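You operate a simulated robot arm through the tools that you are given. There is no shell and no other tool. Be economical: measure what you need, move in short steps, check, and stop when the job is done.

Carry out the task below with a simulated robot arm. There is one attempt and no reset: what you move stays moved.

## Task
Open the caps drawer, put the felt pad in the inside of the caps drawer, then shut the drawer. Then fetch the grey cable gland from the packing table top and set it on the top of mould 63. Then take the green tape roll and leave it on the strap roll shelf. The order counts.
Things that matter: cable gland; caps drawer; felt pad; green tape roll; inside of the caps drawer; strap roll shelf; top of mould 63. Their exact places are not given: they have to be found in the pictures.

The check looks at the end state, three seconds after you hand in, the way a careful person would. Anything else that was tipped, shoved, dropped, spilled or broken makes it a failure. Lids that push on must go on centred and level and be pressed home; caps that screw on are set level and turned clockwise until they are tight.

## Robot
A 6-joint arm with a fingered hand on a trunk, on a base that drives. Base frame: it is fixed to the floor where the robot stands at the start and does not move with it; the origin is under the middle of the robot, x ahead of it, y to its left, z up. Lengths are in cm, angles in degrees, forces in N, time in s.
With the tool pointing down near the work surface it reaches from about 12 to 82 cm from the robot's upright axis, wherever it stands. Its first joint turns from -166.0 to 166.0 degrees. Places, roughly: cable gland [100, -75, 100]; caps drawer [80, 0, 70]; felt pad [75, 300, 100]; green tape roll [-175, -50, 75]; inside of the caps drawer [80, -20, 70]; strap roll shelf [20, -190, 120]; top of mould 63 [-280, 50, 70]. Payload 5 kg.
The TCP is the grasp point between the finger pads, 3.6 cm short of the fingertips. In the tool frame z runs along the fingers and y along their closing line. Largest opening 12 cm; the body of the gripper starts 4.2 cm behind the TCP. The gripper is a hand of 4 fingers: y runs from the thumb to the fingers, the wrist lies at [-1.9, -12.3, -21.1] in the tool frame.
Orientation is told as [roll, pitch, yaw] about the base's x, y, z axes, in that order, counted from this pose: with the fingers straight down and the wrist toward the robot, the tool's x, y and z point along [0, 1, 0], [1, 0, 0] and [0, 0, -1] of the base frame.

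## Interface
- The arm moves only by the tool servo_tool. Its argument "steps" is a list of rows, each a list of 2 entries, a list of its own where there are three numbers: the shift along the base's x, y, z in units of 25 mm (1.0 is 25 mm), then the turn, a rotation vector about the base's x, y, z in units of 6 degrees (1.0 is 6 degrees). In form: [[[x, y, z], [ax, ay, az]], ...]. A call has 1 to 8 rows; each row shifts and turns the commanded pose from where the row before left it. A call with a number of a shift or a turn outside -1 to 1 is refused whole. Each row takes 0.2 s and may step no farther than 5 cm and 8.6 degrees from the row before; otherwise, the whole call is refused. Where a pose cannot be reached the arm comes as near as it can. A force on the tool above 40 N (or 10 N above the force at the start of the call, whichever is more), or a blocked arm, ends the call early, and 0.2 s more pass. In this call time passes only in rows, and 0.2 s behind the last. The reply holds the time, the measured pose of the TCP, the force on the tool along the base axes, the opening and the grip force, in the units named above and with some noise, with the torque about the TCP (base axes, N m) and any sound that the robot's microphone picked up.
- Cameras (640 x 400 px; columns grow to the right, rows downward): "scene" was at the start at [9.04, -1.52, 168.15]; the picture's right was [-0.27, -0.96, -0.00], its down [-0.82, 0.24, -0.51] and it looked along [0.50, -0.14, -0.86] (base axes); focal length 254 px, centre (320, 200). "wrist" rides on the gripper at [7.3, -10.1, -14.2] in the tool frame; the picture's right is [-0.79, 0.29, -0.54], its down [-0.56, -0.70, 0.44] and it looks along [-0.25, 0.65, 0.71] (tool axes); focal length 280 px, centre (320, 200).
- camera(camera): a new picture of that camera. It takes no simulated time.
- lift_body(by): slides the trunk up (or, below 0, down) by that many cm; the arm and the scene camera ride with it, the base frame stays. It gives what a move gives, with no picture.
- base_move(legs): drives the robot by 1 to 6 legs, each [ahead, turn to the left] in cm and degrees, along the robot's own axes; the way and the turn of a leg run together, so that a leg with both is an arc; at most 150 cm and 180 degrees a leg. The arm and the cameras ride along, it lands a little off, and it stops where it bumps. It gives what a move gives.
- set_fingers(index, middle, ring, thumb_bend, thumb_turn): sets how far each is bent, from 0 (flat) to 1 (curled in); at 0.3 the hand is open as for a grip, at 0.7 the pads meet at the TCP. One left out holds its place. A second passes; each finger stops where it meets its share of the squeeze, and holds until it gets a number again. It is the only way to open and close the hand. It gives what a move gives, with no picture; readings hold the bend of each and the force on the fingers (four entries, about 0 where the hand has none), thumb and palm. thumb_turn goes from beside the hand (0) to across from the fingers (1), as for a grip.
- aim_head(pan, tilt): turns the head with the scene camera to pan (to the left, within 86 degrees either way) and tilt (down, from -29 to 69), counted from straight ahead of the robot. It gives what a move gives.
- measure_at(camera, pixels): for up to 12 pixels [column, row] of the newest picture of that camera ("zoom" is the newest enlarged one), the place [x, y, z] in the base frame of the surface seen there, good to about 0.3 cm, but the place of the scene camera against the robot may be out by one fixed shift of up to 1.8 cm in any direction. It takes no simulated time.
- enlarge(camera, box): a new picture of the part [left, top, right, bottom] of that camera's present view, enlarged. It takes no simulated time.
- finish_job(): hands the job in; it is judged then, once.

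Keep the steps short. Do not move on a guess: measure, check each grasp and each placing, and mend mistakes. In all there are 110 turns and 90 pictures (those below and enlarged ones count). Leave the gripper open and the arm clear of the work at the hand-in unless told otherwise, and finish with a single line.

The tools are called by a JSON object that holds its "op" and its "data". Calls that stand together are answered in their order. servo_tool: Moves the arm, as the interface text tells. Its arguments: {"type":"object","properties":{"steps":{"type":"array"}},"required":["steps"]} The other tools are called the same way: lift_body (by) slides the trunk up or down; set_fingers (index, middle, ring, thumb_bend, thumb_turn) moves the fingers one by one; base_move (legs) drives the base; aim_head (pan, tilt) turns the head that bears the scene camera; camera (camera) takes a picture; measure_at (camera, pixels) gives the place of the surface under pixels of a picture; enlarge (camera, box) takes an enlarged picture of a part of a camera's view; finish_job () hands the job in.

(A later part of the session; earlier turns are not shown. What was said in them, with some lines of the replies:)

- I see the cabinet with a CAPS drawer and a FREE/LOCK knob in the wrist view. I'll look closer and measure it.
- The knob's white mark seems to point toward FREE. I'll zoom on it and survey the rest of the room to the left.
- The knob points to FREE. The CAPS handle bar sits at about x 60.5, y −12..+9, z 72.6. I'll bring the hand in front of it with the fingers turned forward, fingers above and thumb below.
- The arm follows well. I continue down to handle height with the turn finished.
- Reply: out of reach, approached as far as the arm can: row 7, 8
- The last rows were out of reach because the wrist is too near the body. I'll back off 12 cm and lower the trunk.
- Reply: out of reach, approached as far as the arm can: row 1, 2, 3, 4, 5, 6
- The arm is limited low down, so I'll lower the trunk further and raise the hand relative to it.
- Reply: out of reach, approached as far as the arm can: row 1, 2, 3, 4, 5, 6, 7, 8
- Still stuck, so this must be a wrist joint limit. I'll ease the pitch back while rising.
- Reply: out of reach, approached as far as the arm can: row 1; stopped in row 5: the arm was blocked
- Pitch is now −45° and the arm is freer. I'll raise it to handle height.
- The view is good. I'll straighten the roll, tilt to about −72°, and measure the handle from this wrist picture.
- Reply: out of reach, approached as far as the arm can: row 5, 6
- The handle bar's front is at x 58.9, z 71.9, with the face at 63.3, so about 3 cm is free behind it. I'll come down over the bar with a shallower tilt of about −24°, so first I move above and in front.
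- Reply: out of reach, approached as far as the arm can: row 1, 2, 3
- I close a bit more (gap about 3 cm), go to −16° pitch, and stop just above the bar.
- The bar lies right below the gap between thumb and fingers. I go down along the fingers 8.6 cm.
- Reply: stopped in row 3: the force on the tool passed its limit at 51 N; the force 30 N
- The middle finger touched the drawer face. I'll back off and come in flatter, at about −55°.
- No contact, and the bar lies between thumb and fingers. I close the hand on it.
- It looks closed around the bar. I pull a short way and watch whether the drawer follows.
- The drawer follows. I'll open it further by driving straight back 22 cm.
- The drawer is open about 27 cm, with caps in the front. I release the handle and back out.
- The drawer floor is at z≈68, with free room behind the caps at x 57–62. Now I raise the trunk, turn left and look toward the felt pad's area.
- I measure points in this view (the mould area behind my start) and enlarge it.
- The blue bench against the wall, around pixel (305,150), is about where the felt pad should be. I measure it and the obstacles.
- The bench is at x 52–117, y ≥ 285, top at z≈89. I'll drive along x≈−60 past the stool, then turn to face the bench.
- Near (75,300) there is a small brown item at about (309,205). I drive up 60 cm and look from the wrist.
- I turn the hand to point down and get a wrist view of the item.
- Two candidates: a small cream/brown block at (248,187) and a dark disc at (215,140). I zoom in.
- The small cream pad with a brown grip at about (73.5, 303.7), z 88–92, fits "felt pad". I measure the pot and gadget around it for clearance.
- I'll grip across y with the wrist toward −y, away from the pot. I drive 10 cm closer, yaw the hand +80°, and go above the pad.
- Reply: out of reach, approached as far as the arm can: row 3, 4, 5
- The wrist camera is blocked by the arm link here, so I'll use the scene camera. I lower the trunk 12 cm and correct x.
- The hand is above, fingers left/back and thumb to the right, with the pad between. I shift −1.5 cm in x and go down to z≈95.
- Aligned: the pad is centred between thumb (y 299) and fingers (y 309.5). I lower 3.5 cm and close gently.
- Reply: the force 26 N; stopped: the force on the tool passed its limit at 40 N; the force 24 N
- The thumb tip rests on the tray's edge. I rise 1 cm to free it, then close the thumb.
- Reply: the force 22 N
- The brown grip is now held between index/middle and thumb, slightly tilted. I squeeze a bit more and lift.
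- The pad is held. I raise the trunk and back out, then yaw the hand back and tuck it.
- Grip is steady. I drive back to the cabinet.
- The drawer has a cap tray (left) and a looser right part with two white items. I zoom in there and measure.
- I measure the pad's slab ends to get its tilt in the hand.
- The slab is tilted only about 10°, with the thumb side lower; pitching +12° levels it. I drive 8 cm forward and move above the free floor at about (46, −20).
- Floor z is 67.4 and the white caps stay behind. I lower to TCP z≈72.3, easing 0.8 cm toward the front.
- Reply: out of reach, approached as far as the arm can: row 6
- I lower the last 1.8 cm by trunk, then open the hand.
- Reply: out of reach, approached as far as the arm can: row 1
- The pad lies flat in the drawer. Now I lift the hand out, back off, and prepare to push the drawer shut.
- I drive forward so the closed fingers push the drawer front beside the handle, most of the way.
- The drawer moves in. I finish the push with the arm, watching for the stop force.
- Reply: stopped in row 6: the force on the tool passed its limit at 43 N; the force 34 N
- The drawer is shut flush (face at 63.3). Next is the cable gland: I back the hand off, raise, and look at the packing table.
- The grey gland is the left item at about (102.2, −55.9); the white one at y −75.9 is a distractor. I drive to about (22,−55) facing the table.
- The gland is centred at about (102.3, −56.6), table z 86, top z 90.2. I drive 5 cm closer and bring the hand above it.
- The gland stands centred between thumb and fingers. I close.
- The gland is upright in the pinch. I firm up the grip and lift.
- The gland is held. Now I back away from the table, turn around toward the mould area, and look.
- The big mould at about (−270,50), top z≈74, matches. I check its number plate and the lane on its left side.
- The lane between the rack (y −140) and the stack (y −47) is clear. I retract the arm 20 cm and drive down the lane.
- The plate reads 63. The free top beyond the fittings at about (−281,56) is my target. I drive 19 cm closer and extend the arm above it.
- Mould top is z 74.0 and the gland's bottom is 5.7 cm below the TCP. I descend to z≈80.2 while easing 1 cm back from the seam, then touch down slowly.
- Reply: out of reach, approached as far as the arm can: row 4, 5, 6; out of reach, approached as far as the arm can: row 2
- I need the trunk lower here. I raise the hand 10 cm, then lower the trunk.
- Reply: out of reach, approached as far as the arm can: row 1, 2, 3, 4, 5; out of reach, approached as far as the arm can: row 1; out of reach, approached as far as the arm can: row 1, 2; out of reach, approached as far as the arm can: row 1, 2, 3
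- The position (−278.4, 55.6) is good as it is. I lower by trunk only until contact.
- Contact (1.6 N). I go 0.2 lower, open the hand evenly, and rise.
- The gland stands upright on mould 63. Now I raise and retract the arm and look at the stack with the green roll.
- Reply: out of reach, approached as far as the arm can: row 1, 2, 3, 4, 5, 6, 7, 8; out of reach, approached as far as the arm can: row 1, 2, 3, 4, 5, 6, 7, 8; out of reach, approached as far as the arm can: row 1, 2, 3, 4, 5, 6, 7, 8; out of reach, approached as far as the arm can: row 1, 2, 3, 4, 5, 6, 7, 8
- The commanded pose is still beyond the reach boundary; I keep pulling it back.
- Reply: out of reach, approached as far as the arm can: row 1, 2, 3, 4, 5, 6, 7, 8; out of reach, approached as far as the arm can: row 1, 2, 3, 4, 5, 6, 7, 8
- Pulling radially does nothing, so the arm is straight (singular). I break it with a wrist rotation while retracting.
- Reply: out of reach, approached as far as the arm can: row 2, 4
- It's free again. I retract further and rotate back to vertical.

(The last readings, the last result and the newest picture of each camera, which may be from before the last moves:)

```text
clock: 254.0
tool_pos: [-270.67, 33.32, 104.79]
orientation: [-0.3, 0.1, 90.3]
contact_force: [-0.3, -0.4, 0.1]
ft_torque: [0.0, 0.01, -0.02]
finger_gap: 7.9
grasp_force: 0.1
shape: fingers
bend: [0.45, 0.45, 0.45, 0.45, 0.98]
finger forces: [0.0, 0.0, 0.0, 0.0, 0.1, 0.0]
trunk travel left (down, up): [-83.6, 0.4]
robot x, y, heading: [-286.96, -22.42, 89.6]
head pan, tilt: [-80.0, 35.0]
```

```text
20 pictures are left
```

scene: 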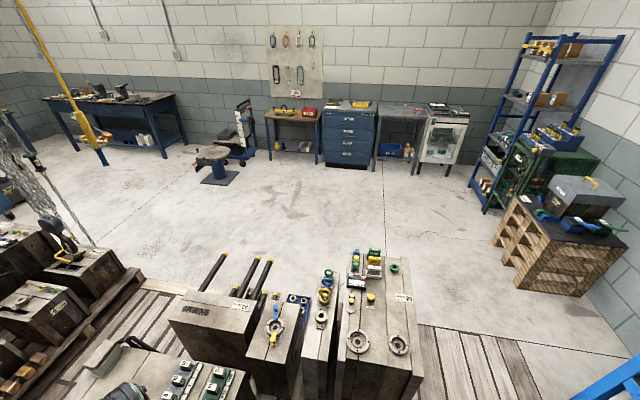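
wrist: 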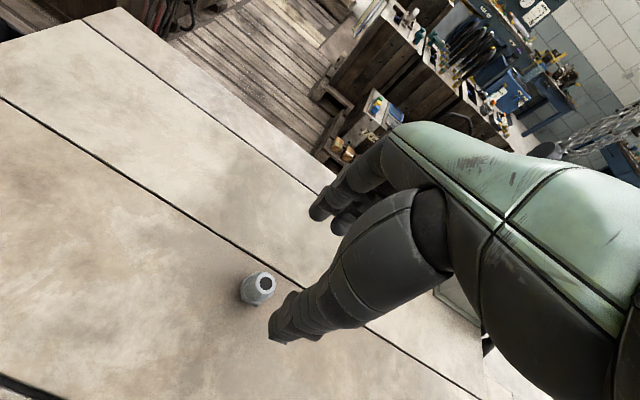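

{"op": "enlarge", "data": {"camera": "scene", "box": [310, 235, 430, 325]}}

{"op": "measure_at", "data": {"camera": "scene", "pixels": [[395, 266], [391, 264], [398, 268], [380, 290], [405, 297], [376, 255], [370, 297], [410, 310], [399, 345]]}}

```text
4.44 times, centred on (370, 280) of scene
```

zoom: 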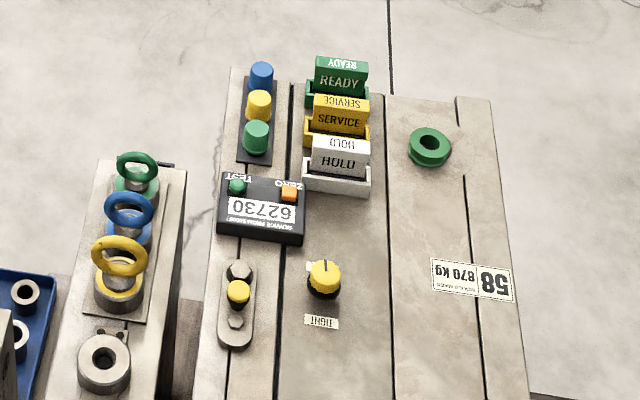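

```text
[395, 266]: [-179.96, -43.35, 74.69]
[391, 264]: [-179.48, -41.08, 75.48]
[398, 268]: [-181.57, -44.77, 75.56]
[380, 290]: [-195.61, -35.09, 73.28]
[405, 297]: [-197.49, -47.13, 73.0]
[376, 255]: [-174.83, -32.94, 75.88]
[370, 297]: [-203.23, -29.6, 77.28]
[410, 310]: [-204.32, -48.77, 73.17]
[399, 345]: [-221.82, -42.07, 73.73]
```

The green tape roll lies flat on mould 58 at about (−180,−43), clear on the x side. I'll retrace the lane and come at it from the front.

{"op": "base_move", "data": {"legs": [[-71, 0], [0, 90], [-125, 0], [0, 32], [-84, 0], [0, -32]]}}

```text
clock: 277.6
tool_pos: [-146.28, -31.07, 104.6]
orientation: [-0.1, 0.0, -177.6]
contact_force: [-1.2, -0.5, 0.0]
ft_torque: [-0.02, 0.0, 0.01]
finger_gap: 7.92
grasp_force: 0.1
shape: fingers
bend: [0.45, 0.45, 0.45, 0.45, 0.97]
finger forces: [0.1, 0.1, 0.0, 0.1, 0.0, 0.1]
trunk travel left (down, up): [-83.6, 0.4]
robot x, y, heading: [-90.3, -45.25, -178.3]
head pan, tilt: [-80.0, 35.0]
```

{"op": "base_move", "data": {"legs": [[22, 0]]}}

{"op": "servo_tool", "data": {"steps": [[[0, -1, 0], [0, 0, -0.4]], [[0, -1, 0], [0, 0, 0]], [[0, -1, 0], [0, 0, 0]], [[0, -1, 0], [0, 0, 0]], [[0, -1, 0], [0, 0, 0]]]}}

{"op": "lift_body", "data": {"by": -10}}

{"op": "camera", "data": {"camera": "wrist"}}

```text
clock: 279.4
tool_pos: [-168.02, -31.33, 104.72]
orientation: [-0.2, 0.0, -177.8]
contact_force: [1.0, 0.1, -0.6]
ft_torque: [-0.01, -0.02, -0.03]
finger_gap: 7.93
grasp_force: 0.0
shape: fingers
bend: [0.45, 0.45, 0.45, 0.45, 0.97]
finger forces: [0.1, 0.0, 0.0, 0.0, 0.0, 0.1]
trunk travel left (down, up): [-83.6, 0.4]
robot x, y, heading: [-111.9, -45.77, -178.7]
head pan, tilt: [-80.0, 35.0]
```

```text
clock: 280.6
tool_pos: [-168.24, -43.86, 104.67]
orientation: [-0.3, 0.1, 179.7]
contact_force: [0.3, -0.7, -0.3]
ft_torque: [0.0, 0.0, -0.04]
finger_gap: 7.93
grasp_force: 0.0
shape: fingers
bend: [0.45, 0.45, 0.45, 0.45, 0.97]
finger forces: [0.0, 0.0, 0.0, 0.0, 0.0, 0.0]
trunk travel left (down, up): [-83.6, 0.4]
robot x, y, heading: [-112.05, -45.72, -178.6]
head pan, tilt: [-80.0, 35.0]
```

```text
clock: 281.9
tool_pos: [-168.15, -43.87, 94.63]
orientation: [-0.2, 0.0, 179.8]
contact_force: [0.5, 1.8, -0.4]
ft_torque: [0.01, 0.01, 0.02]
finger_gap: 7.93
grasp_force: 0.0
shape: fingers
bend: [0.45, 0.45, 0.45, 0.45, 0.97]
finger forces: [0.0, 0.1, 0.0, 0.1, 0.0, 0.0]
trunk travel left (down, up): [-73.6, 10.4]
robot x, y, heading: [-111.8, -45.96, -178.6]
head pan, tilt: [-80.0, 35.0]
```

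```text
18 pictures are left
```

wrist: 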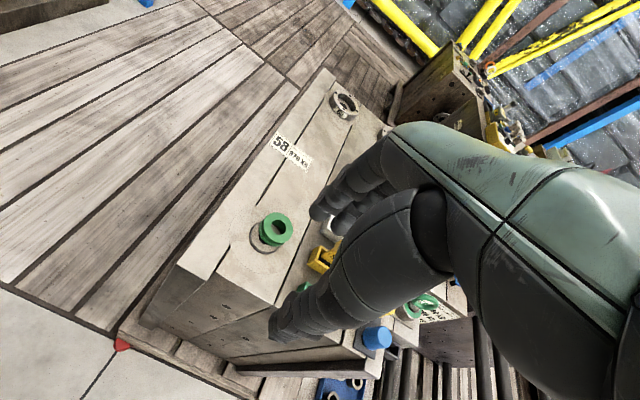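

{"op": "measure_at", "data": {"camera": "wrist", "pixels": [[270, 216], [285, 226], [268, 231], [268, 240], [265, 248], [255, 228], [240, 265], [310, 215], [322, 240], [305, 258], [278, 238], [318, 262]]}}

```text
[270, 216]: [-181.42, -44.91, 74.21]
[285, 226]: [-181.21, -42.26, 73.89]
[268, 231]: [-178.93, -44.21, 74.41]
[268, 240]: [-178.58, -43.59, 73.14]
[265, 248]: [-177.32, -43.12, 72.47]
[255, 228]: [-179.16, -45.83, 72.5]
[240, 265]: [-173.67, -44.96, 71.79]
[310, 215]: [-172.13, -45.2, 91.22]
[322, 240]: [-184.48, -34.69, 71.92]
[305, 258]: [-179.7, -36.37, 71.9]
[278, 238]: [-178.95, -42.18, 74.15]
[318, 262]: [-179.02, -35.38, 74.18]
```

The roll centre is (−180.1,−43.5), top z 74.2, surface 71.9. I move above it, lower by trunk, and check.

{"op": "servo_tool", "data": {"steps": [[[-0.8, 0, 0], [0, 0, 0]], [[-1, 0, 0], [0, 0, 0]], [[-1, 0, 0], [0, 0, 0]], [[-1, 0, 0], [0, 0, 0]], [[-1, 0, 0], [0, 0, 0]]]}}

{"op": "lift_body", "data": {"by": -12}}

{"op": "camera", "data": {"camera": "wrist"}}

```text
clock: 283.1
tool_pos: [-180.42, -43.74, 94.49]
orientation: [-0.2, 0.0, 179.8]
contact_force: [0.0, -0.2, -0.2]
ft_torque: [0.02, 0.01, 0.0]
finger_gap: 7.9
grasp_force: 0.0
shape: fingers
bend: [0.45, 0.45, 0.45, 0.45, 0.97]
finger forces: [0.0, 0.0, 0.0, 0.0, 0.1, 0.0]
trunk travel left (down, up): [-73.6, 10.4]
robot x, y, heading: [-111.51, -45.82, -178.7]
head pan, tilt: [-80.0, 35.0]
```

```text
clock: 284.6
tool_pos: [-180.26, -43.85, 82.39]
orientation: [-0.2, 0.0, 179.7]
contact_force: [1.2, -0.3, 0.1]
ft_torque: [-0.02, 0.01, -0.05]
finger_gap: 7.91
grasp_force: 0.1
shape: fingers
bend: [0.45, 0.45, 0.45, 0.45, 0.97]
finger forces: [0.0, 0.1, 0.0, 0.0, 0.0, 0.0]
trunk travel left (down, up): [-61.6, 22.4]
robot x, y, heading: [-111.55, -45.8, -178.6]
head pan, tilt: [-80.0, 35.0]
```

```text
17 pictures are left
```

wrist: 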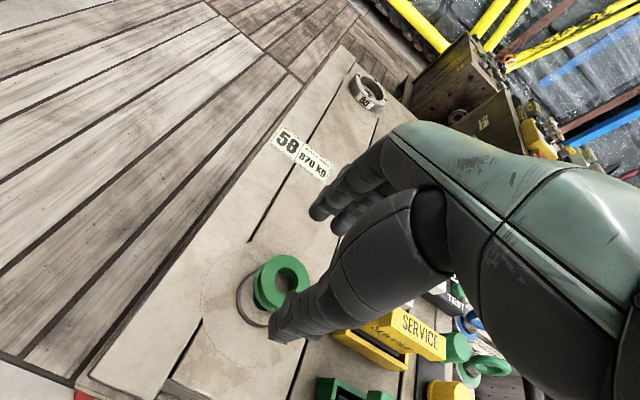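

{"op": "servo_tool", "data": {"steps": [[[0, 0, -0.6], [0, 0, 0]], [[0, 0, -0.6], [0, 0, 0]], [[0, 0, -0.6], [0, 0, 0]], [[0, 0, -0.2], [0, 0, 0]]]}}

{"op": "set_fingers", "data": {"index": 0.66, "middle": 0.66, "ring": 0.66, "thumb_bend": 0.66}}

{"op": "enlarge", "data": {"camera": "wrist", "box": [200, 200, 400, 370]}}

```text
clock: 285.6
tool_pos: [-180.13, -43.85, 77.56]
orientation: [-0.2, 0.1, 179.7]
contact_force: [-0.5, 0.8, 1.6]
ft_torque: [-0.01, -0.01, 0.01]
finger_gap: 7.91
grasp_force: 0.1
shape: fingers
bend: [0.45, 0.45, 0.45, 0.45, 0.97]
finger forces: [0.0, 0.0, 0.0, 0.0, 0.0, 0.1]
trunk travel left (down, up): [-61.6, 22.4]
robot x, y, heading: [-111.78, -46.22, -178.7]
head pan, tilt: [-80.0, 35.0]
```

```text
clock: 286.6
tool_pos: [-180.15, -43.79, 77.56]
orientation: [-0.2, 0.0, 179.8]
contact_force: [-1.0, 1.8, 1.9]
ft_torque: [0.0, -0.05, 0.03]
finger_gap: 3.96
grasp_force: 10.4
shape: fingers
bend: [0.61, 0.61, 0.66, 0.58, 0.96]
finger forces: [3.9, 7.0, 0.1, 0.0, 9.7, 0.0]
trunk travel left (down, up): [-61.6, 22.4]
robot x, y, heading: [-111.61, -45.54, -178.7]
head pan, tilt: [-80.0, 35.0]
```

```text
2.35 times, centred on (300, 285) of wrist
```

zoom: 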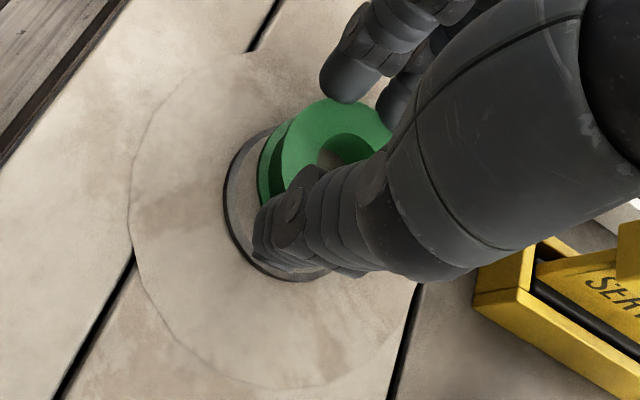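

Gripped at 4 cm. I firm up and lift.

{"op": "set_fingers", "data": {"index": 0.68, "middle": 0.68, "ring": 0.68, "thumb_bend": 0.66}}

{"op": "servo_tool", "data": {"steps": [[[0, 0, 0.4], [0, 0, 0]], [[0, 0, 0.8], [0, 0, 0]], [[0, 0, 1], [0, 0, 0]], [[0, 0, 1], [0, 0, 0]]]}}

{"op": "lift_body", "data": {"by": 22}}

{"op": "enlarge", "data": {"camera": "wrist", "box": [200, 200, 400, 370]}}

```text
clock: 287.6
tool_pos: [-180.2, -43.81, 77.65]
orientation: [-0.2, 0.0, 179.8]
contact_force: [-1.5, 0.1, 3.7]
ft_torque: [0.01, -0.05, 0.01]
finger_gap: 3.89
grasp_force: 11.8
shape: fingers
bend: [0.62, 0.62, 0.68, 0.57, 0.96]
finger forces: [4.8, 8.1, 0.0, 0.1, 10.9, 0.0]
trunk travel left (down, up): [-61.6, 22.4]
robot x, y, heading: [-112.12, -45.97, -179.0]
head pan, tilt: [-80.0, 35.0]
```

```text
clock: 288.6
tool_pos: [-180.35, -43.78, 85.74]
orientation: [-0.2, 0.1, 179.8]
contact_force: [-0.7, 0.0, -0.5]
ft_torque: [-0.04, -0.05, 0.0]
finger_gap: 2.92
grasp_force: 8.4
shape: fingers
bend: [0.65, 0.65, 0.68, 0.61, 0.96]
finger forces: [2.5, 4.8, 0.1, 0.1, 8.8, 0.0]
trunk travel left (down, up): [-61.6, 22.4]
robot x, y, heading: [-111.89, -46.25, -178.8]
head pan, tilt: [-80.0, 35.0]
```

```text
clock: 290.9
tool_pos: [-180.27, -43.74, 107.64]
orientation: [-0.2, 0.1, 179.7]
contact_force: [0.7, 0.8, -0.9]
ft_torque: [-0.01, -0.03, -0.01]
finger_gap: 2.91
grasp_force: 7.7
shape: fingers
bend: [0.65, 0.65, 0.68, 0.61, 0.96]
finger forces: [2.5, 4.9, 0.1, 0.0, 8.8, 0.0]
trunk travel left (down, up): [-83.6, 0.4]
robot x, y, heading: [-111.95, -46.07, -178.8]
head pan, tilt: [-80.0, 35.0]
```

```text
2.35 times, centred on (300, 285) of wrist
```

zoom: 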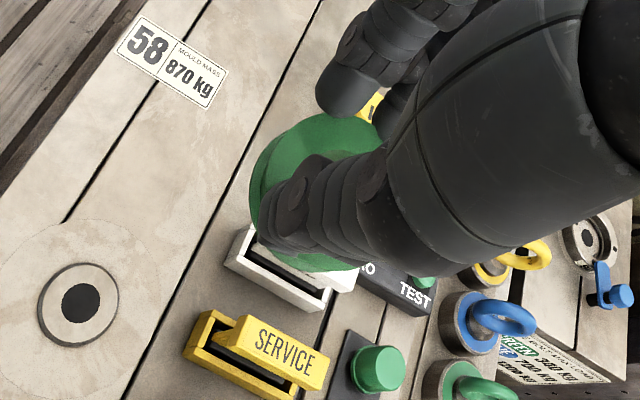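

The roll is up, though it shifted slightly in the pinch. I tighten moderately and check.

{"op": "set_fingers", "data": {"index": 0.71, "middle": 0.71, "ring": 0.7, "thumb_bend": 0.68}}

{"op": "enlarge", "data": {"camera": "wrist", "box": [230, 200, 350, 320]}}

{"op": "measure_at", "data": {"camera": "zoom", "pixels": [[200, 200], [240, 150], [300, 160], [330, 170], [190, 250], [280, 320]]}}

```text
clock: 291.9
tool_pos: [-180.16, -43.69, 107.82]
orientation: [-0.1, 0.0, 179.8]
contact_force: [-0.2, 0.6, 0.1]
ft_torque: [0.0, 0.01, 0.0]
finger_gap: 2.8
grasp_force: 12.5
shape: fingers
bend: [0.66, 0.66, 0.7, 0.6, 0.96]
finger forces: [4.2, 6.7, 0.0, 0.0, 13.0, 0.0]
trunk travel left (down, up): [-83.6, 0.4]
robot x, y, heading: [-111.95, -45.72, -178.8]
head pan, tilt: [-80.0, 35.0]
```

```text
3.33 times, centred on (290, 260) of wrist
```

zoom: 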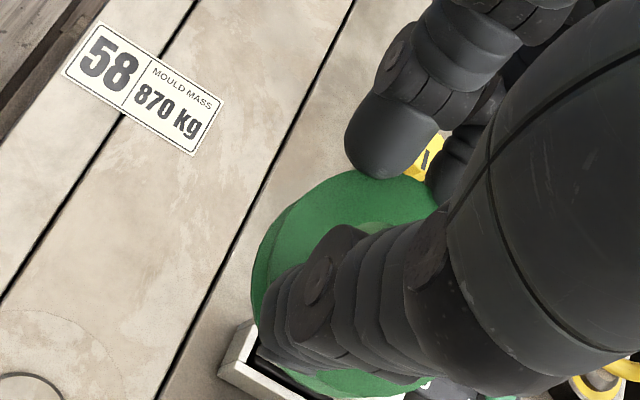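

```text
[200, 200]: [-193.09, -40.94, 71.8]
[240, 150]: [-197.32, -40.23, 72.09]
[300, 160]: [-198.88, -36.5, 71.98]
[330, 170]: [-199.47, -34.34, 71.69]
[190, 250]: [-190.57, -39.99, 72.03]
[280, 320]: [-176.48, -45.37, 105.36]
```

{"op": "aim_head", "data": {"pan": 0, "tilt": 40}}

{"op": "enlarge", "data": {"camera": "scene", "box": [260, 150, 400, 270]}}

{"op": "measure_at", "data": {"camera": "wrist", "pixels": [[280, 262], [290, 258], [275, 275], [300, 270], [320, 315], [330, 314]]}}

```text
clock: 293.5
tool_pos: [-180.27, -43.7, 107.76]
orientation: [-0.1, 0.1, 179.8]
contact_force: [-0.4, -0.1, 1.3]
ft_torque: [0.01, -0.02, 0.01]
finger_gap: 2.8
grasp_force: 11.6
shape: fingers
bend: [0.66, 0.66, 0.7, 0.6, 0.96]
finger forces: [4.3, 6.8, 0.0, 0.0, 12.8, 0.0]
trunk travel left (down, up): [-83.6, 0.4]
robot x, y, heading: [-111.79, -46.07, -178.9]
head pan, tilt: [0.0, 40.0]
```

```text
3.33 times, centred on (330, 210) of scene
```

zoom: 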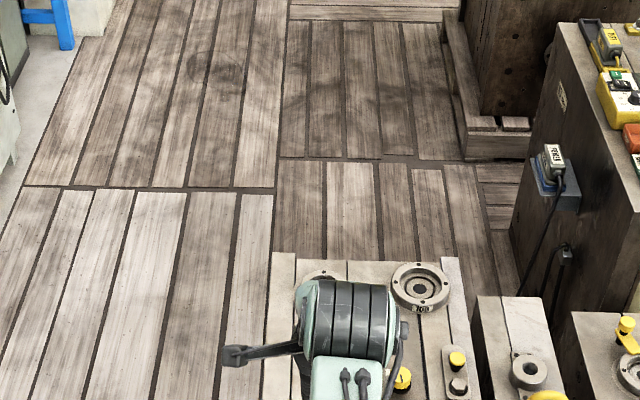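

```text
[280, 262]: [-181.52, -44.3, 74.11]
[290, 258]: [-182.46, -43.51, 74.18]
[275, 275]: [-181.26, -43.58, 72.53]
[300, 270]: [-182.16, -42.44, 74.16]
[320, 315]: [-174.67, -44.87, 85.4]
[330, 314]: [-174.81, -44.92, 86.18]
```

{"op": "enlarge", "data": {"camera": "wrist", "box": [230, 200, 350, 320]}}

{"op": "measure_at", "data": {"camera": "zoom", "pixels": [[290, 210], [262, 265], [270, 240], [300, 245], [330, 190], [370, 215], [400, 195], [425, 205], [340, 382], [390, 380], [345, 210]]}}

```text
3.33 times, centred on (290, 260) of wrist
```

zoom: 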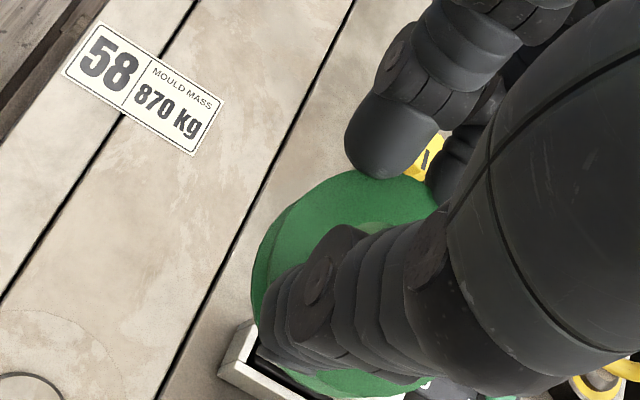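

```text
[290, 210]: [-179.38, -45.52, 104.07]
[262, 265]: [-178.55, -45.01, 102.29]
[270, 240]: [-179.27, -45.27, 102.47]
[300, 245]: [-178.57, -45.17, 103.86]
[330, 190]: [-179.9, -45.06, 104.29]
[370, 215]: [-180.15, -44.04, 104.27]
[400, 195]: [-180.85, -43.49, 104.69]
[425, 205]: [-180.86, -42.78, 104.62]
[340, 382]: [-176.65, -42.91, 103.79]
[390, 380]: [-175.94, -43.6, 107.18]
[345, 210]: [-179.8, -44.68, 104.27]
```

The roll's top face is only about 15–20° off level, so it's held flat near the fingertips. I drive gently toward the shelf rack and look.

{"op": "base_move", "data": {"legs": [[0, 172], [128, 0], [0, -83]]}}

{"op": "aim_head", "data": {"pan": 0, "tilt": 20}}

{"op": "camera", "data": {"camera": "scene"}}

```text
clock: 313.2
tool_pos: [10.73, -134.51, 107.81]
orientation: [-0.2, 0.1, -93.9]
contact_force: [-0.1, 0.0, 0.3]
ft_torque: [0.02, -0.02, -0.03]
finger_gap: 2.71
grasp_force: 9.6
shape: fingers
bend: [0.66, 0.66, 0.7, 0.6, 0.96]
finger forces: [3.4, 6.1, 0.0, 0.0, 9.9, 0.1]
trunk travel left (down, up): [-83.6, 0.4]
robot x, y, heading: [17.83, -66.52, -92.8]
head pan, tilt: [0.0, 40.0]
```

```text
clock: 314.1
tool_pos: [10.7, -134.48, 107.65]
orientation: [-0.1, 0.1, -93.9]
contact_force: [0.3, 1.0, -1.0]
ft_torque: [0.01, 0.0, -0.02]
finger_gap: 2.69
grasp_force: 9.9
shape: fingers
bend: [0.66, 0.66, 0.7, 0.6, 0.96]
finger forces: [3.4, 6.1, 0.0, 0.0, 9.8, 0.1]
trunk travel left (down, up): [-83.6, 0.4]
robot x, y, heading: [17.26, -66.4, -92.7]
head pan, tilt: [0.0, 20.0]
```

```text
11 pictures are left
```

scene: 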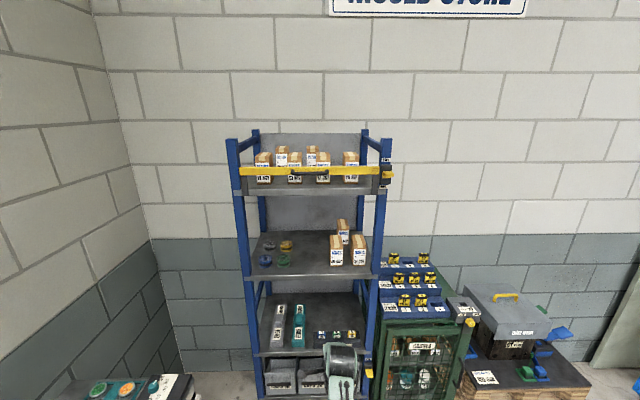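

The second shelf holds coloured strap rolls. I measure it and its clearances.

{"op": "measure_at", "data": {"camera": "scene", "pixels": [[300, 274], [265, 262], [285, 260], [285, 246], [308, 262], [308, 252], [336, 262], [310, 195], [252, 277], [372, 274], [305, 225], [308, 320]]}}

{"op": "enlarge", "data": {"camera": "scene", "box": [240, 180, 390, 290]}}

```text
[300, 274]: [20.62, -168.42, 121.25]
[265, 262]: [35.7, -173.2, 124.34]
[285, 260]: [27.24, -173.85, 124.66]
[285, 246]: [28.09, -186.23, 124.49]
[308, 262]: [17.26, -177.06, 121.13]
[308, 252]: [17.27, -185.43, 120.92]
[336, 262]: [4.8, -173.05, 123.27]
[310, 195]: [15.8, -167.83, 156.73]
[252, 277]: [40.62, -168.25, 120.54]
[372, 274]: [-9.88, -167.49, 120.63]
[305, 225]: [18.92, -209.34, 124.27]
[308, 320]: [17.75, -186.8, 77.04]
```

```text
3.64 times, centred on (315, 235) of scene
```

zoom: 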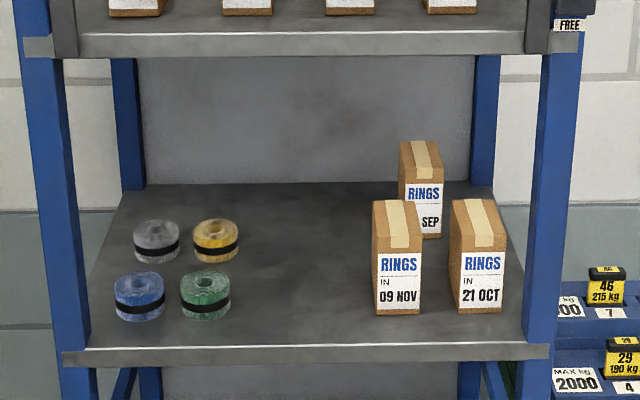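

The strap roll shelf is at z≈120 (bias-corrected), front edge y≈−168, with a free spot around x 15, y −174. I raise the arm first, outside the rack.

{"op": "servo_tool", "data": {"steps": [[[0.2, 0, 1], [0, 0, 0]], [[0.2, 0, 1], [0, 0, 0]], [[0.2, 0, 1], [0, 0, 0]], [[0.2, 0, 1], [0, 0, 0]], [[0.2, 0, 1], [0, 0, 0]], [[0.2, 0, 1], [0, 0, 0]], [[0.2, 0, 1], [0, 0, 0]], [[0.2, 0, 1], [0, 0, 0]]]}}

{"op": "servo_tool", "data": {"steps": [[[0.1, 0, 1], [0, 0, 0]], [[0.1, 0, 0.6], [0, 0, 0]]]}}

{"op": "camera", "data": {"camera": "scene"}}

```text
clock: 315.9
tool_pos: [14.59, -134.94, 127.66]
orientation: [-0.2, 0.1, -93.9]
contact_force: [0.1, 0.5, -0.2]
ft_torque: [-0.02, -0.02, -0.02]
finger_gap: 2.69
grasp_force: 9.6
shape: fingers
bend: [0.67, 0.66, 0.7, 0.6, 0.96]
finger forces: [3.3, 6.0, 0.0, 0.1, 9.8, 0.1]
trunk travel left (down, up): [-83.6, 0.4]
robot x, y, heading: [17.16, -66.67, -92.4]
head pan, tilt: [0.0, 20.0]
```

```text
clock: 316.4
tool_pos: [15.12, -134.65, 131.71]
orientation: [-0.3, 0.0, -93.8]
contact_force: [-0.1, -0.1, 0.0]
ft_torque: [0.0, -0.03, -0.01]
finger_gap: 2.68
grasp_force: 9.3
shape: fingers
bend: [0.67, 0.66, 0.7, 0.6, 0.96]
finger forces: [3.3, 6.1, 0.0, 0.0, 9.8, 0.0]
trunk travel left (down, up): [-83.6, 0.4]
robot x, y, heading: [17.39, -66.08, -92.4]
head pan, tilt: [0.0, 20.0]
```

```text
9 pictures are left
```

scene: 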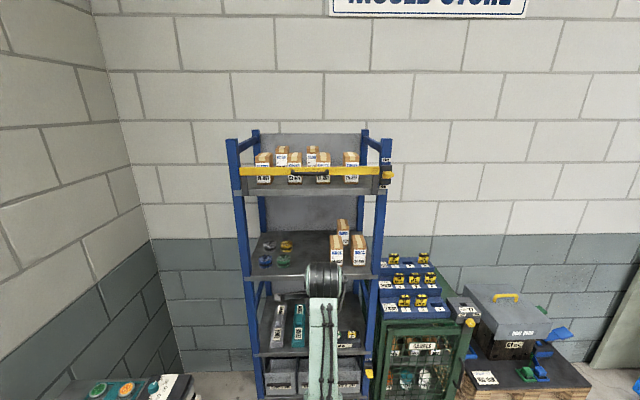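

{"op": "measure_at", "data": {"camera": "scene", "pixels": [[323, 265], [312, 270], [335, 268], [345, 275], [323, 285], [323, 294], [310, 196], [310, 192], [362, 250], [330, 305]]}}

{"op": "camera", "data": {"camera": "wrist"}}

```text
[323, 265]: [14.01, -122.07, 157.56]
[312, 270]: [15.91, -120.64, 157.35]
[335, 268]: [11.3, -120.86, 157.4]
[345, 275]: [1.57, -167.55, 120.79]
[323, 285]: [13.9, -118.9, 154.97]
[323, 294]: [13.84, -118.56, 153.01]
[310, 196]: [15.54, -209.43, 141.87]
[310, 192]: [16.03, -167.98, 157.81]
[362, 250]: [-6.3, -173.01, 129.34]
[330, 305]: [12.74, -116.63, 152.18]
```

```text
8 pictures are left
```

wrist: 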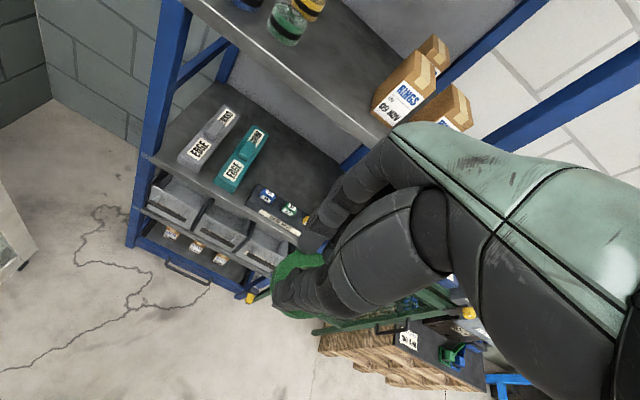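

I measure the roll in hand from the wrist view to know its lowest point.

{"op": "measure_at", "data": {"camera": "wrist", "pixels": [[290, 256], [305, 257], [318, 260], [278, 268], [275, 275], [290, 265], [300, 312], [310, 316], [280, 310], [330, 317], [300, 70], [340, 100]]}}

{"op": "enlarge", "data": {"camera": "wrist", "box": [250, 220, 350, 330]}}

```text
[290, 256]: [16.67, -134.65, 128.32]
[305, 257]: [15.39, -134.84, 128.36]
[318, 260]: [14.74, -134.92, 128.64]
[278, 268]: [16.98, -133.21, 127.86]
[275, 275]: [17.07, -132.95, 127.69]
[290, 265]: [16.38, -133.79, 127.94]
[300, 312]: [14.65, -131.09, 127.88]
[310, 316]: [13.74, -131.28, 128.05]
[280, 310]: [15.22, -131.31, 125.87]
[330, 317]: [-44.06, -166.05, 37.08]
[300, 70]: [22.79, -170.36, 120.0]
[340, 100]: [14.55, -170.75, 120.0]
```

```text
3.64 times, centred on (300, 275) of wrist
```

zoom: 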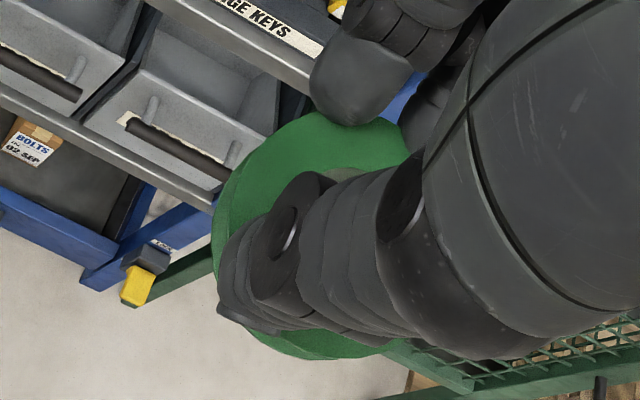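

The roll is nearly level; its bottom is 6.2 cm below the TCP and the shelf is at z 120.0. I shift to x≈18, lower to z≈128, and drive in.

{"op": "servo_tool", "data": {"steps": [[[0.6, 0, -0.7], [0, 0, 0]], [[0.7, 0, -0.75], [0, 0, 0]]]}}

{"op": "base_move", "data": {"legs": [[38, 0]]}}

{"op": "camera", "data": {"camera": "scene"}}

```text
clock: 317.1
tool_pos: [18.57, -134.56, 128.01]
orientation: [-0.4, 0.1, -93.9]
contact_force: [-0.2, -0.4, 0.9]
ft_torque: [0.02, 0.01, -0.01]
finger_gap: 2.71
grasp_force: 9.5
shape: fingers
bend: [0.67, 0.67, 0.7, 0.6, 0.96]
finger forces: [3.2, 6.1, 0.0, 0.1, 9.8, 0.0]
trunk travel left (down, up): [-83.6, 0.4]
robot x, y, heading: [17.71, -66.6, -92.2]
head pan, tilt: [0.0, 20.0]
```

```text
clock: 319.6
tool_pos: [15.7, -172.15, 128.1]
orientation: [-0.2, -0.1, -94.6]
contact_force: [0.5, -0.1, -0.9]
ft_torque: [-0.02, -0.03, 0.0]
finger_gap: 2.67
grasp_force: 9.5
shape: fingers
bend: [0.67, 0.67, 0.7, 0.6, 0.96]
finger forces: [3.2, 6.1, 0.0, 0.0, 9.8, 0.1]
trunk travel left (down, up): [-83.6, 0.4]
robot x, y, heading: [15.22, -103.76, -93.2]
head pan, tilt: [0.0, 20.0]
```

```text
6 pictures are left
```

scene: 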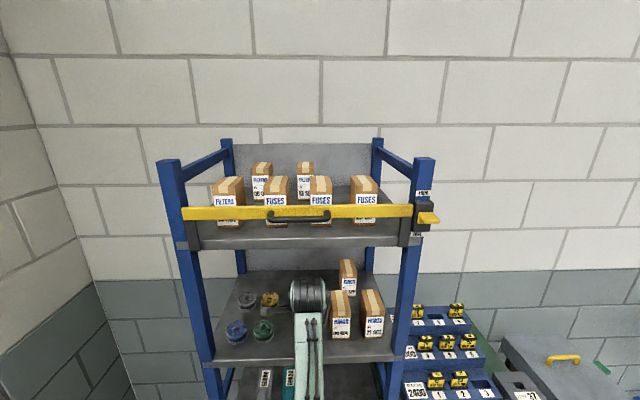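

Entered cleanly with no contact. I go 3 cm deeper and lower until touch.

{"op": "servo_tool", "data": {"steps": [[[0.1, -0.6, 0], [0, 0, 0]], [[0.1, -0.6, 0], [0, 0, 0]]]}}

{"op": "lift_body", "data": {"by": -1.6}}

{"op": "lift_body", "data": {"by": -0.4}}

```text
clock: 320.2
tool_pos: [16.12, -175.29, 127.91]
orientation: [-0.2, 0.1, -94.5]
contact_force: [-0.7, -0.4, -0.3]
ft_torque: [0.02, -0.03, -0.01]
finger_gap: 2.68
grasp_force: 10.0
shape: fingers
bend: [0.67, 0.67, 0.7, 0.6, 0.96]
finger forces: [3.3, 6.1, 0.1, 0.0, 9.7, 0.0]
trunk travel left (down, up): [-83.6, 0.4]
robot x, y, heading: [15.78, -103.89, -93.4]
head pan, tilt: [0.0, 20.0]
```

```text
clock: 320.9
tool_pos: [16.25, -175.17, 126.31]
orientation: [-0.2, 0.0, -94.6]
contact_force: [-0.3, -0.2, -0.2]
ft_torque: [0.03, 0.01, 0.02]
finger_gap: 2.67
grasp_force: 8.9
shape: fingers
bend: [0.67, 0.66, 0.7, 0.6, 0.96]
finger forces: [3.0, 6.0, 0.0, 0.1, 9.5, 0.0]
trunk travel left (down, up): [-82.0, 2.0]
robot x, y, heading: [15.5, -104.26, -93.3]
head pan, tilt: [0.0, 20.0]
```

```text
clock: 321.4
tool_pos: [16.16, -175.26, 125.97]
orientation: [-0.3, 0.1, -94.6]
contact_force: [0.7, -0.3, 0.0]
ft_torque: [-0.01, 0.0, 0.01]
finger_gap: 2.31
grasp_force: 9.4
shape: fingers
bend: [0.71, 0.66, 0.7, 0.6, 0.96]
finger forces: [3.0, 7.2, 0.1, 0.1, 9.0, 0.1]
trunk travel left (down, up): [-81.6, 2.4]
robot x, y, heading: [15.33, -103.68, -93.3]
head pan, tilt: [0.0, 20.0]
```

The roll touched and shifted slightly level. I lower a bit more, then open the hand and rise slightly.

{"op": "lift_body", "data": {"by": -0.2}}

{"op": "set_fingers", "data": {"index": 0.5, "middle": 0.5, "ring": 0.5, "thumb_bend": 0.45}}

{"op": "lift_body", "data": {"by": 2}}

{"op": "camera", "data": {"camera": "wrist"}}

```text
clock: 321.9
tool_pos: [16.1, -175.3, 125.96]
orientation: [-0.1, 0.1, -94.6]
contact_force: [-0.4, -0.2, 1.4]
ft_torque: [0.05, -0.03, 0.02]
finger_gap: 2.29
grasp_force: 10.1
shape: fingers
bend: [0.71, 0.66, 0.7, 0.6, 0.96]
finger forces: [3.9, 7.0, 0.0, 0.0, 9.1, 0.2]
trunk travel left (down, up): [-81.4, 2.6]
robot x, y, heading: [15.61, -104.46, -93.2]
head pan, tilt: [0.0, 20.0]
```

```text
clock: 322.9
tool_pos: [16.18, -175.19, 125.84]
orientation: [-0.2, 0.0, -94.6]
contact_force: [-0.6, 0.1, -0.2]
ft_torque: [0.0, -0.02, 0.01]
finger_gap: 7.13
grasp_force: 0.0
shape: fingers
bend: [0.5, 0.5, 0.5, 0.45, 0.97]
finger forces: [0.0, 0.0, 0.0, 0.1, 0.0, 0.0]
trunk travel left (down, up): [-81.4, 2.6]
robot x, y, heading: [15.53, -103.81, -93.1]
head pan, tilt: [0.0, 20.0]
```

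```text
clock: 323.6
tool_pos: [16.26, -175.11, 127.84]
orientation: [-0.2, 0.1, -94.6]
contact_force: [0.0, 0.0, -0.3]
ft_torque: [-0.01, 0.02, 0.0]
finger_gap: 7.11
grasp_force: 0.0
shape: fingers
bend: [0.5, 0.5, 0.5, 0.45, 0.97]
finger forces: [0.1, 0.1, 0.1, 0.1, 0.0, 0.0]
trunk travel left (down, up): [-83.4, 0.6]
robot x, y, heading: [15.24, -104.15, -93.3]
head pan, tilt: [0.0, 20.0]
```

```text
5 pictures are left
```

wrist: 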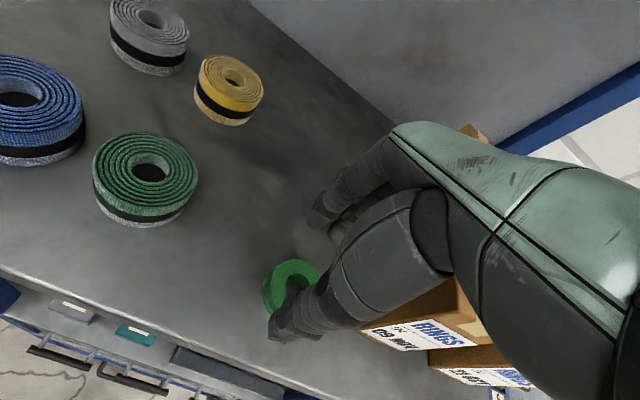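

The roll lies flat on the shelf. I raise 0.6 cm more (fingertips clear its top) and back straight out.

{"op": "lift_body", "data": {"by": 0.6}}

{"op": "base_move", "data": {"legs": [[-40, 0]]}}

{"op": "enlarge", "data": {"camera": "scene", "box": [240, 180, 390, 290]}}

```text
clock: 324.1
tool_pos: [16.23, -175.18, 128.31]
orientation: [-0.2, 0.2, -94.7]
contact_force: [0.1, -0.2, -0.6]
ft_torque: [-0.01, 0.03, 0.01]
finger_gap: 7.11
grasp_force: 0.1
shape: fingers
bend: [0.5, 0.5, 0.5, 0.45, 0.97]
finger forces: [0.0, 0.1, 0.1, 0.0, 0.0, 0.0]
trunk travel left (down, up): [-84.0, 0.0]
robot x, y, heading: [15.33, -104.12, -93.4]
head pan, tilt: [0.0, 20.0]
```

```text
clock: 326.8
tool_pos: [18.55, -135.21, 128.39]
orientation: [-0.3, 0.1, -94.6]
contact_force: [0.6, 0.2, 0.3]
ft_torque: [-0.02, 0.0, 0.0]
finger_gap: 7.14
grasp_force: 0.0
shape: fingers
bend: [0.5, 0.5, 0.5, 0.45, 0.97]
finger forces: [0.0, 0.0, 0.0, 0.0, 0.0, 0.0]
trunk travel left (down, up): [-84.0, 0.0]
robot x, y, heading: [18.0, -63.86, -93.3]
head pan, tilt: [0.0, 20.0]
```

```text
3.64 times, centred on (315, 235) of scene
```

zoom: 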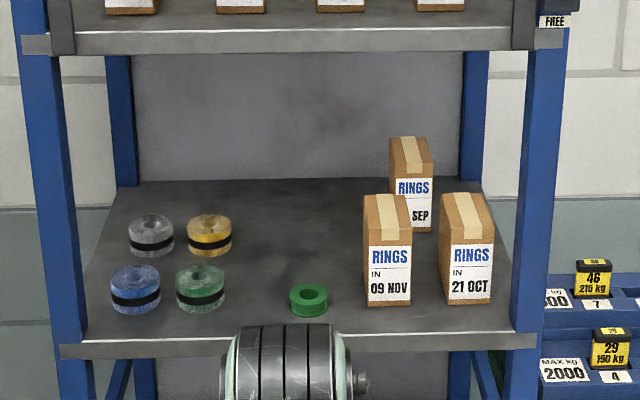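

The roll lies flat, nothing else moved. One last look at the cabinet and table before handing in, with the hand opened.

{"op": "set_fingers", "data": {"index": 0.3, "middle": 0.3, "ring": 0.3, "thumb_bend": 0.3}}

{"op": "aim_head", "data": {"pan": 86, "tilt": 40}}

{"op": "camera", "data": {"camera": "scene"}}

```text
clock: 327.8
tool_pos: [18.52, -135.28, 128.29]
orientation: [-0.2, 0.1, -94.6]
contact_force: [-0.7, 0.5, -0.7]
ft_torque: [0.02, 0.0, 0.01]
finger_gap: 12.28
grasp_force: 0.0
shape: fingers
bend: [0.3, 0.3, 0.3, 0.3, 0.97]
finger forces: [0.0, 0.0, 0.0, 0.1, 0.0, 0.0]
trunk travel left (down, up): [-84.0, 0.0]
robot x, y, heading: [17.61, -63.81, -93.1]
head pan, tilt: [0.0, 20.0]
```

```text
clock: 329.4
tool_pos: [18.44, -135.19, 128.37]
orientation: [-0.3, 0.1, -94.6]
contact_force: [0.9, 0.3, 0.1]
ft_torque: [0.02, 0.0, -0.01]
finger_gap: 12.31
grasp_force: 0.0
shape: fingers
bend: [0.3, 0.3, 0.3, 0.3, 0.97]
finger forces: [0.0, 0.1, 0.1, 0.1, 0.0, 0.0]
trunk travel left (down, up): [-84.0, 0.0]
robot x, y, heading: [17.54, -63.96, -93.2]
head pan, tilt: [85.9, 40.0]
```

```text
3 pictures are left
```

scene: 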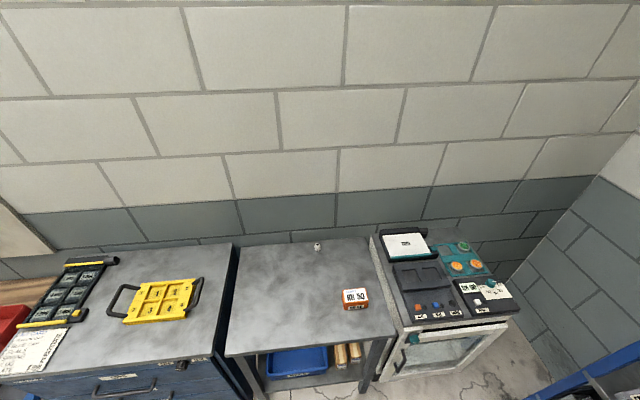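

The drawer is shut, the white gland and orange box are untouched, the gland and the roll are in place, and the arm is clear with the hand open. I hand in.

{"op": "finish_job", "data": {}}

```text
The job is handed in.
```

The felt pad is in the shut caps drawer, the grey cable gland stands on mould 63, and the green tape roll lies flat on the strap roll shelf, done in that order.
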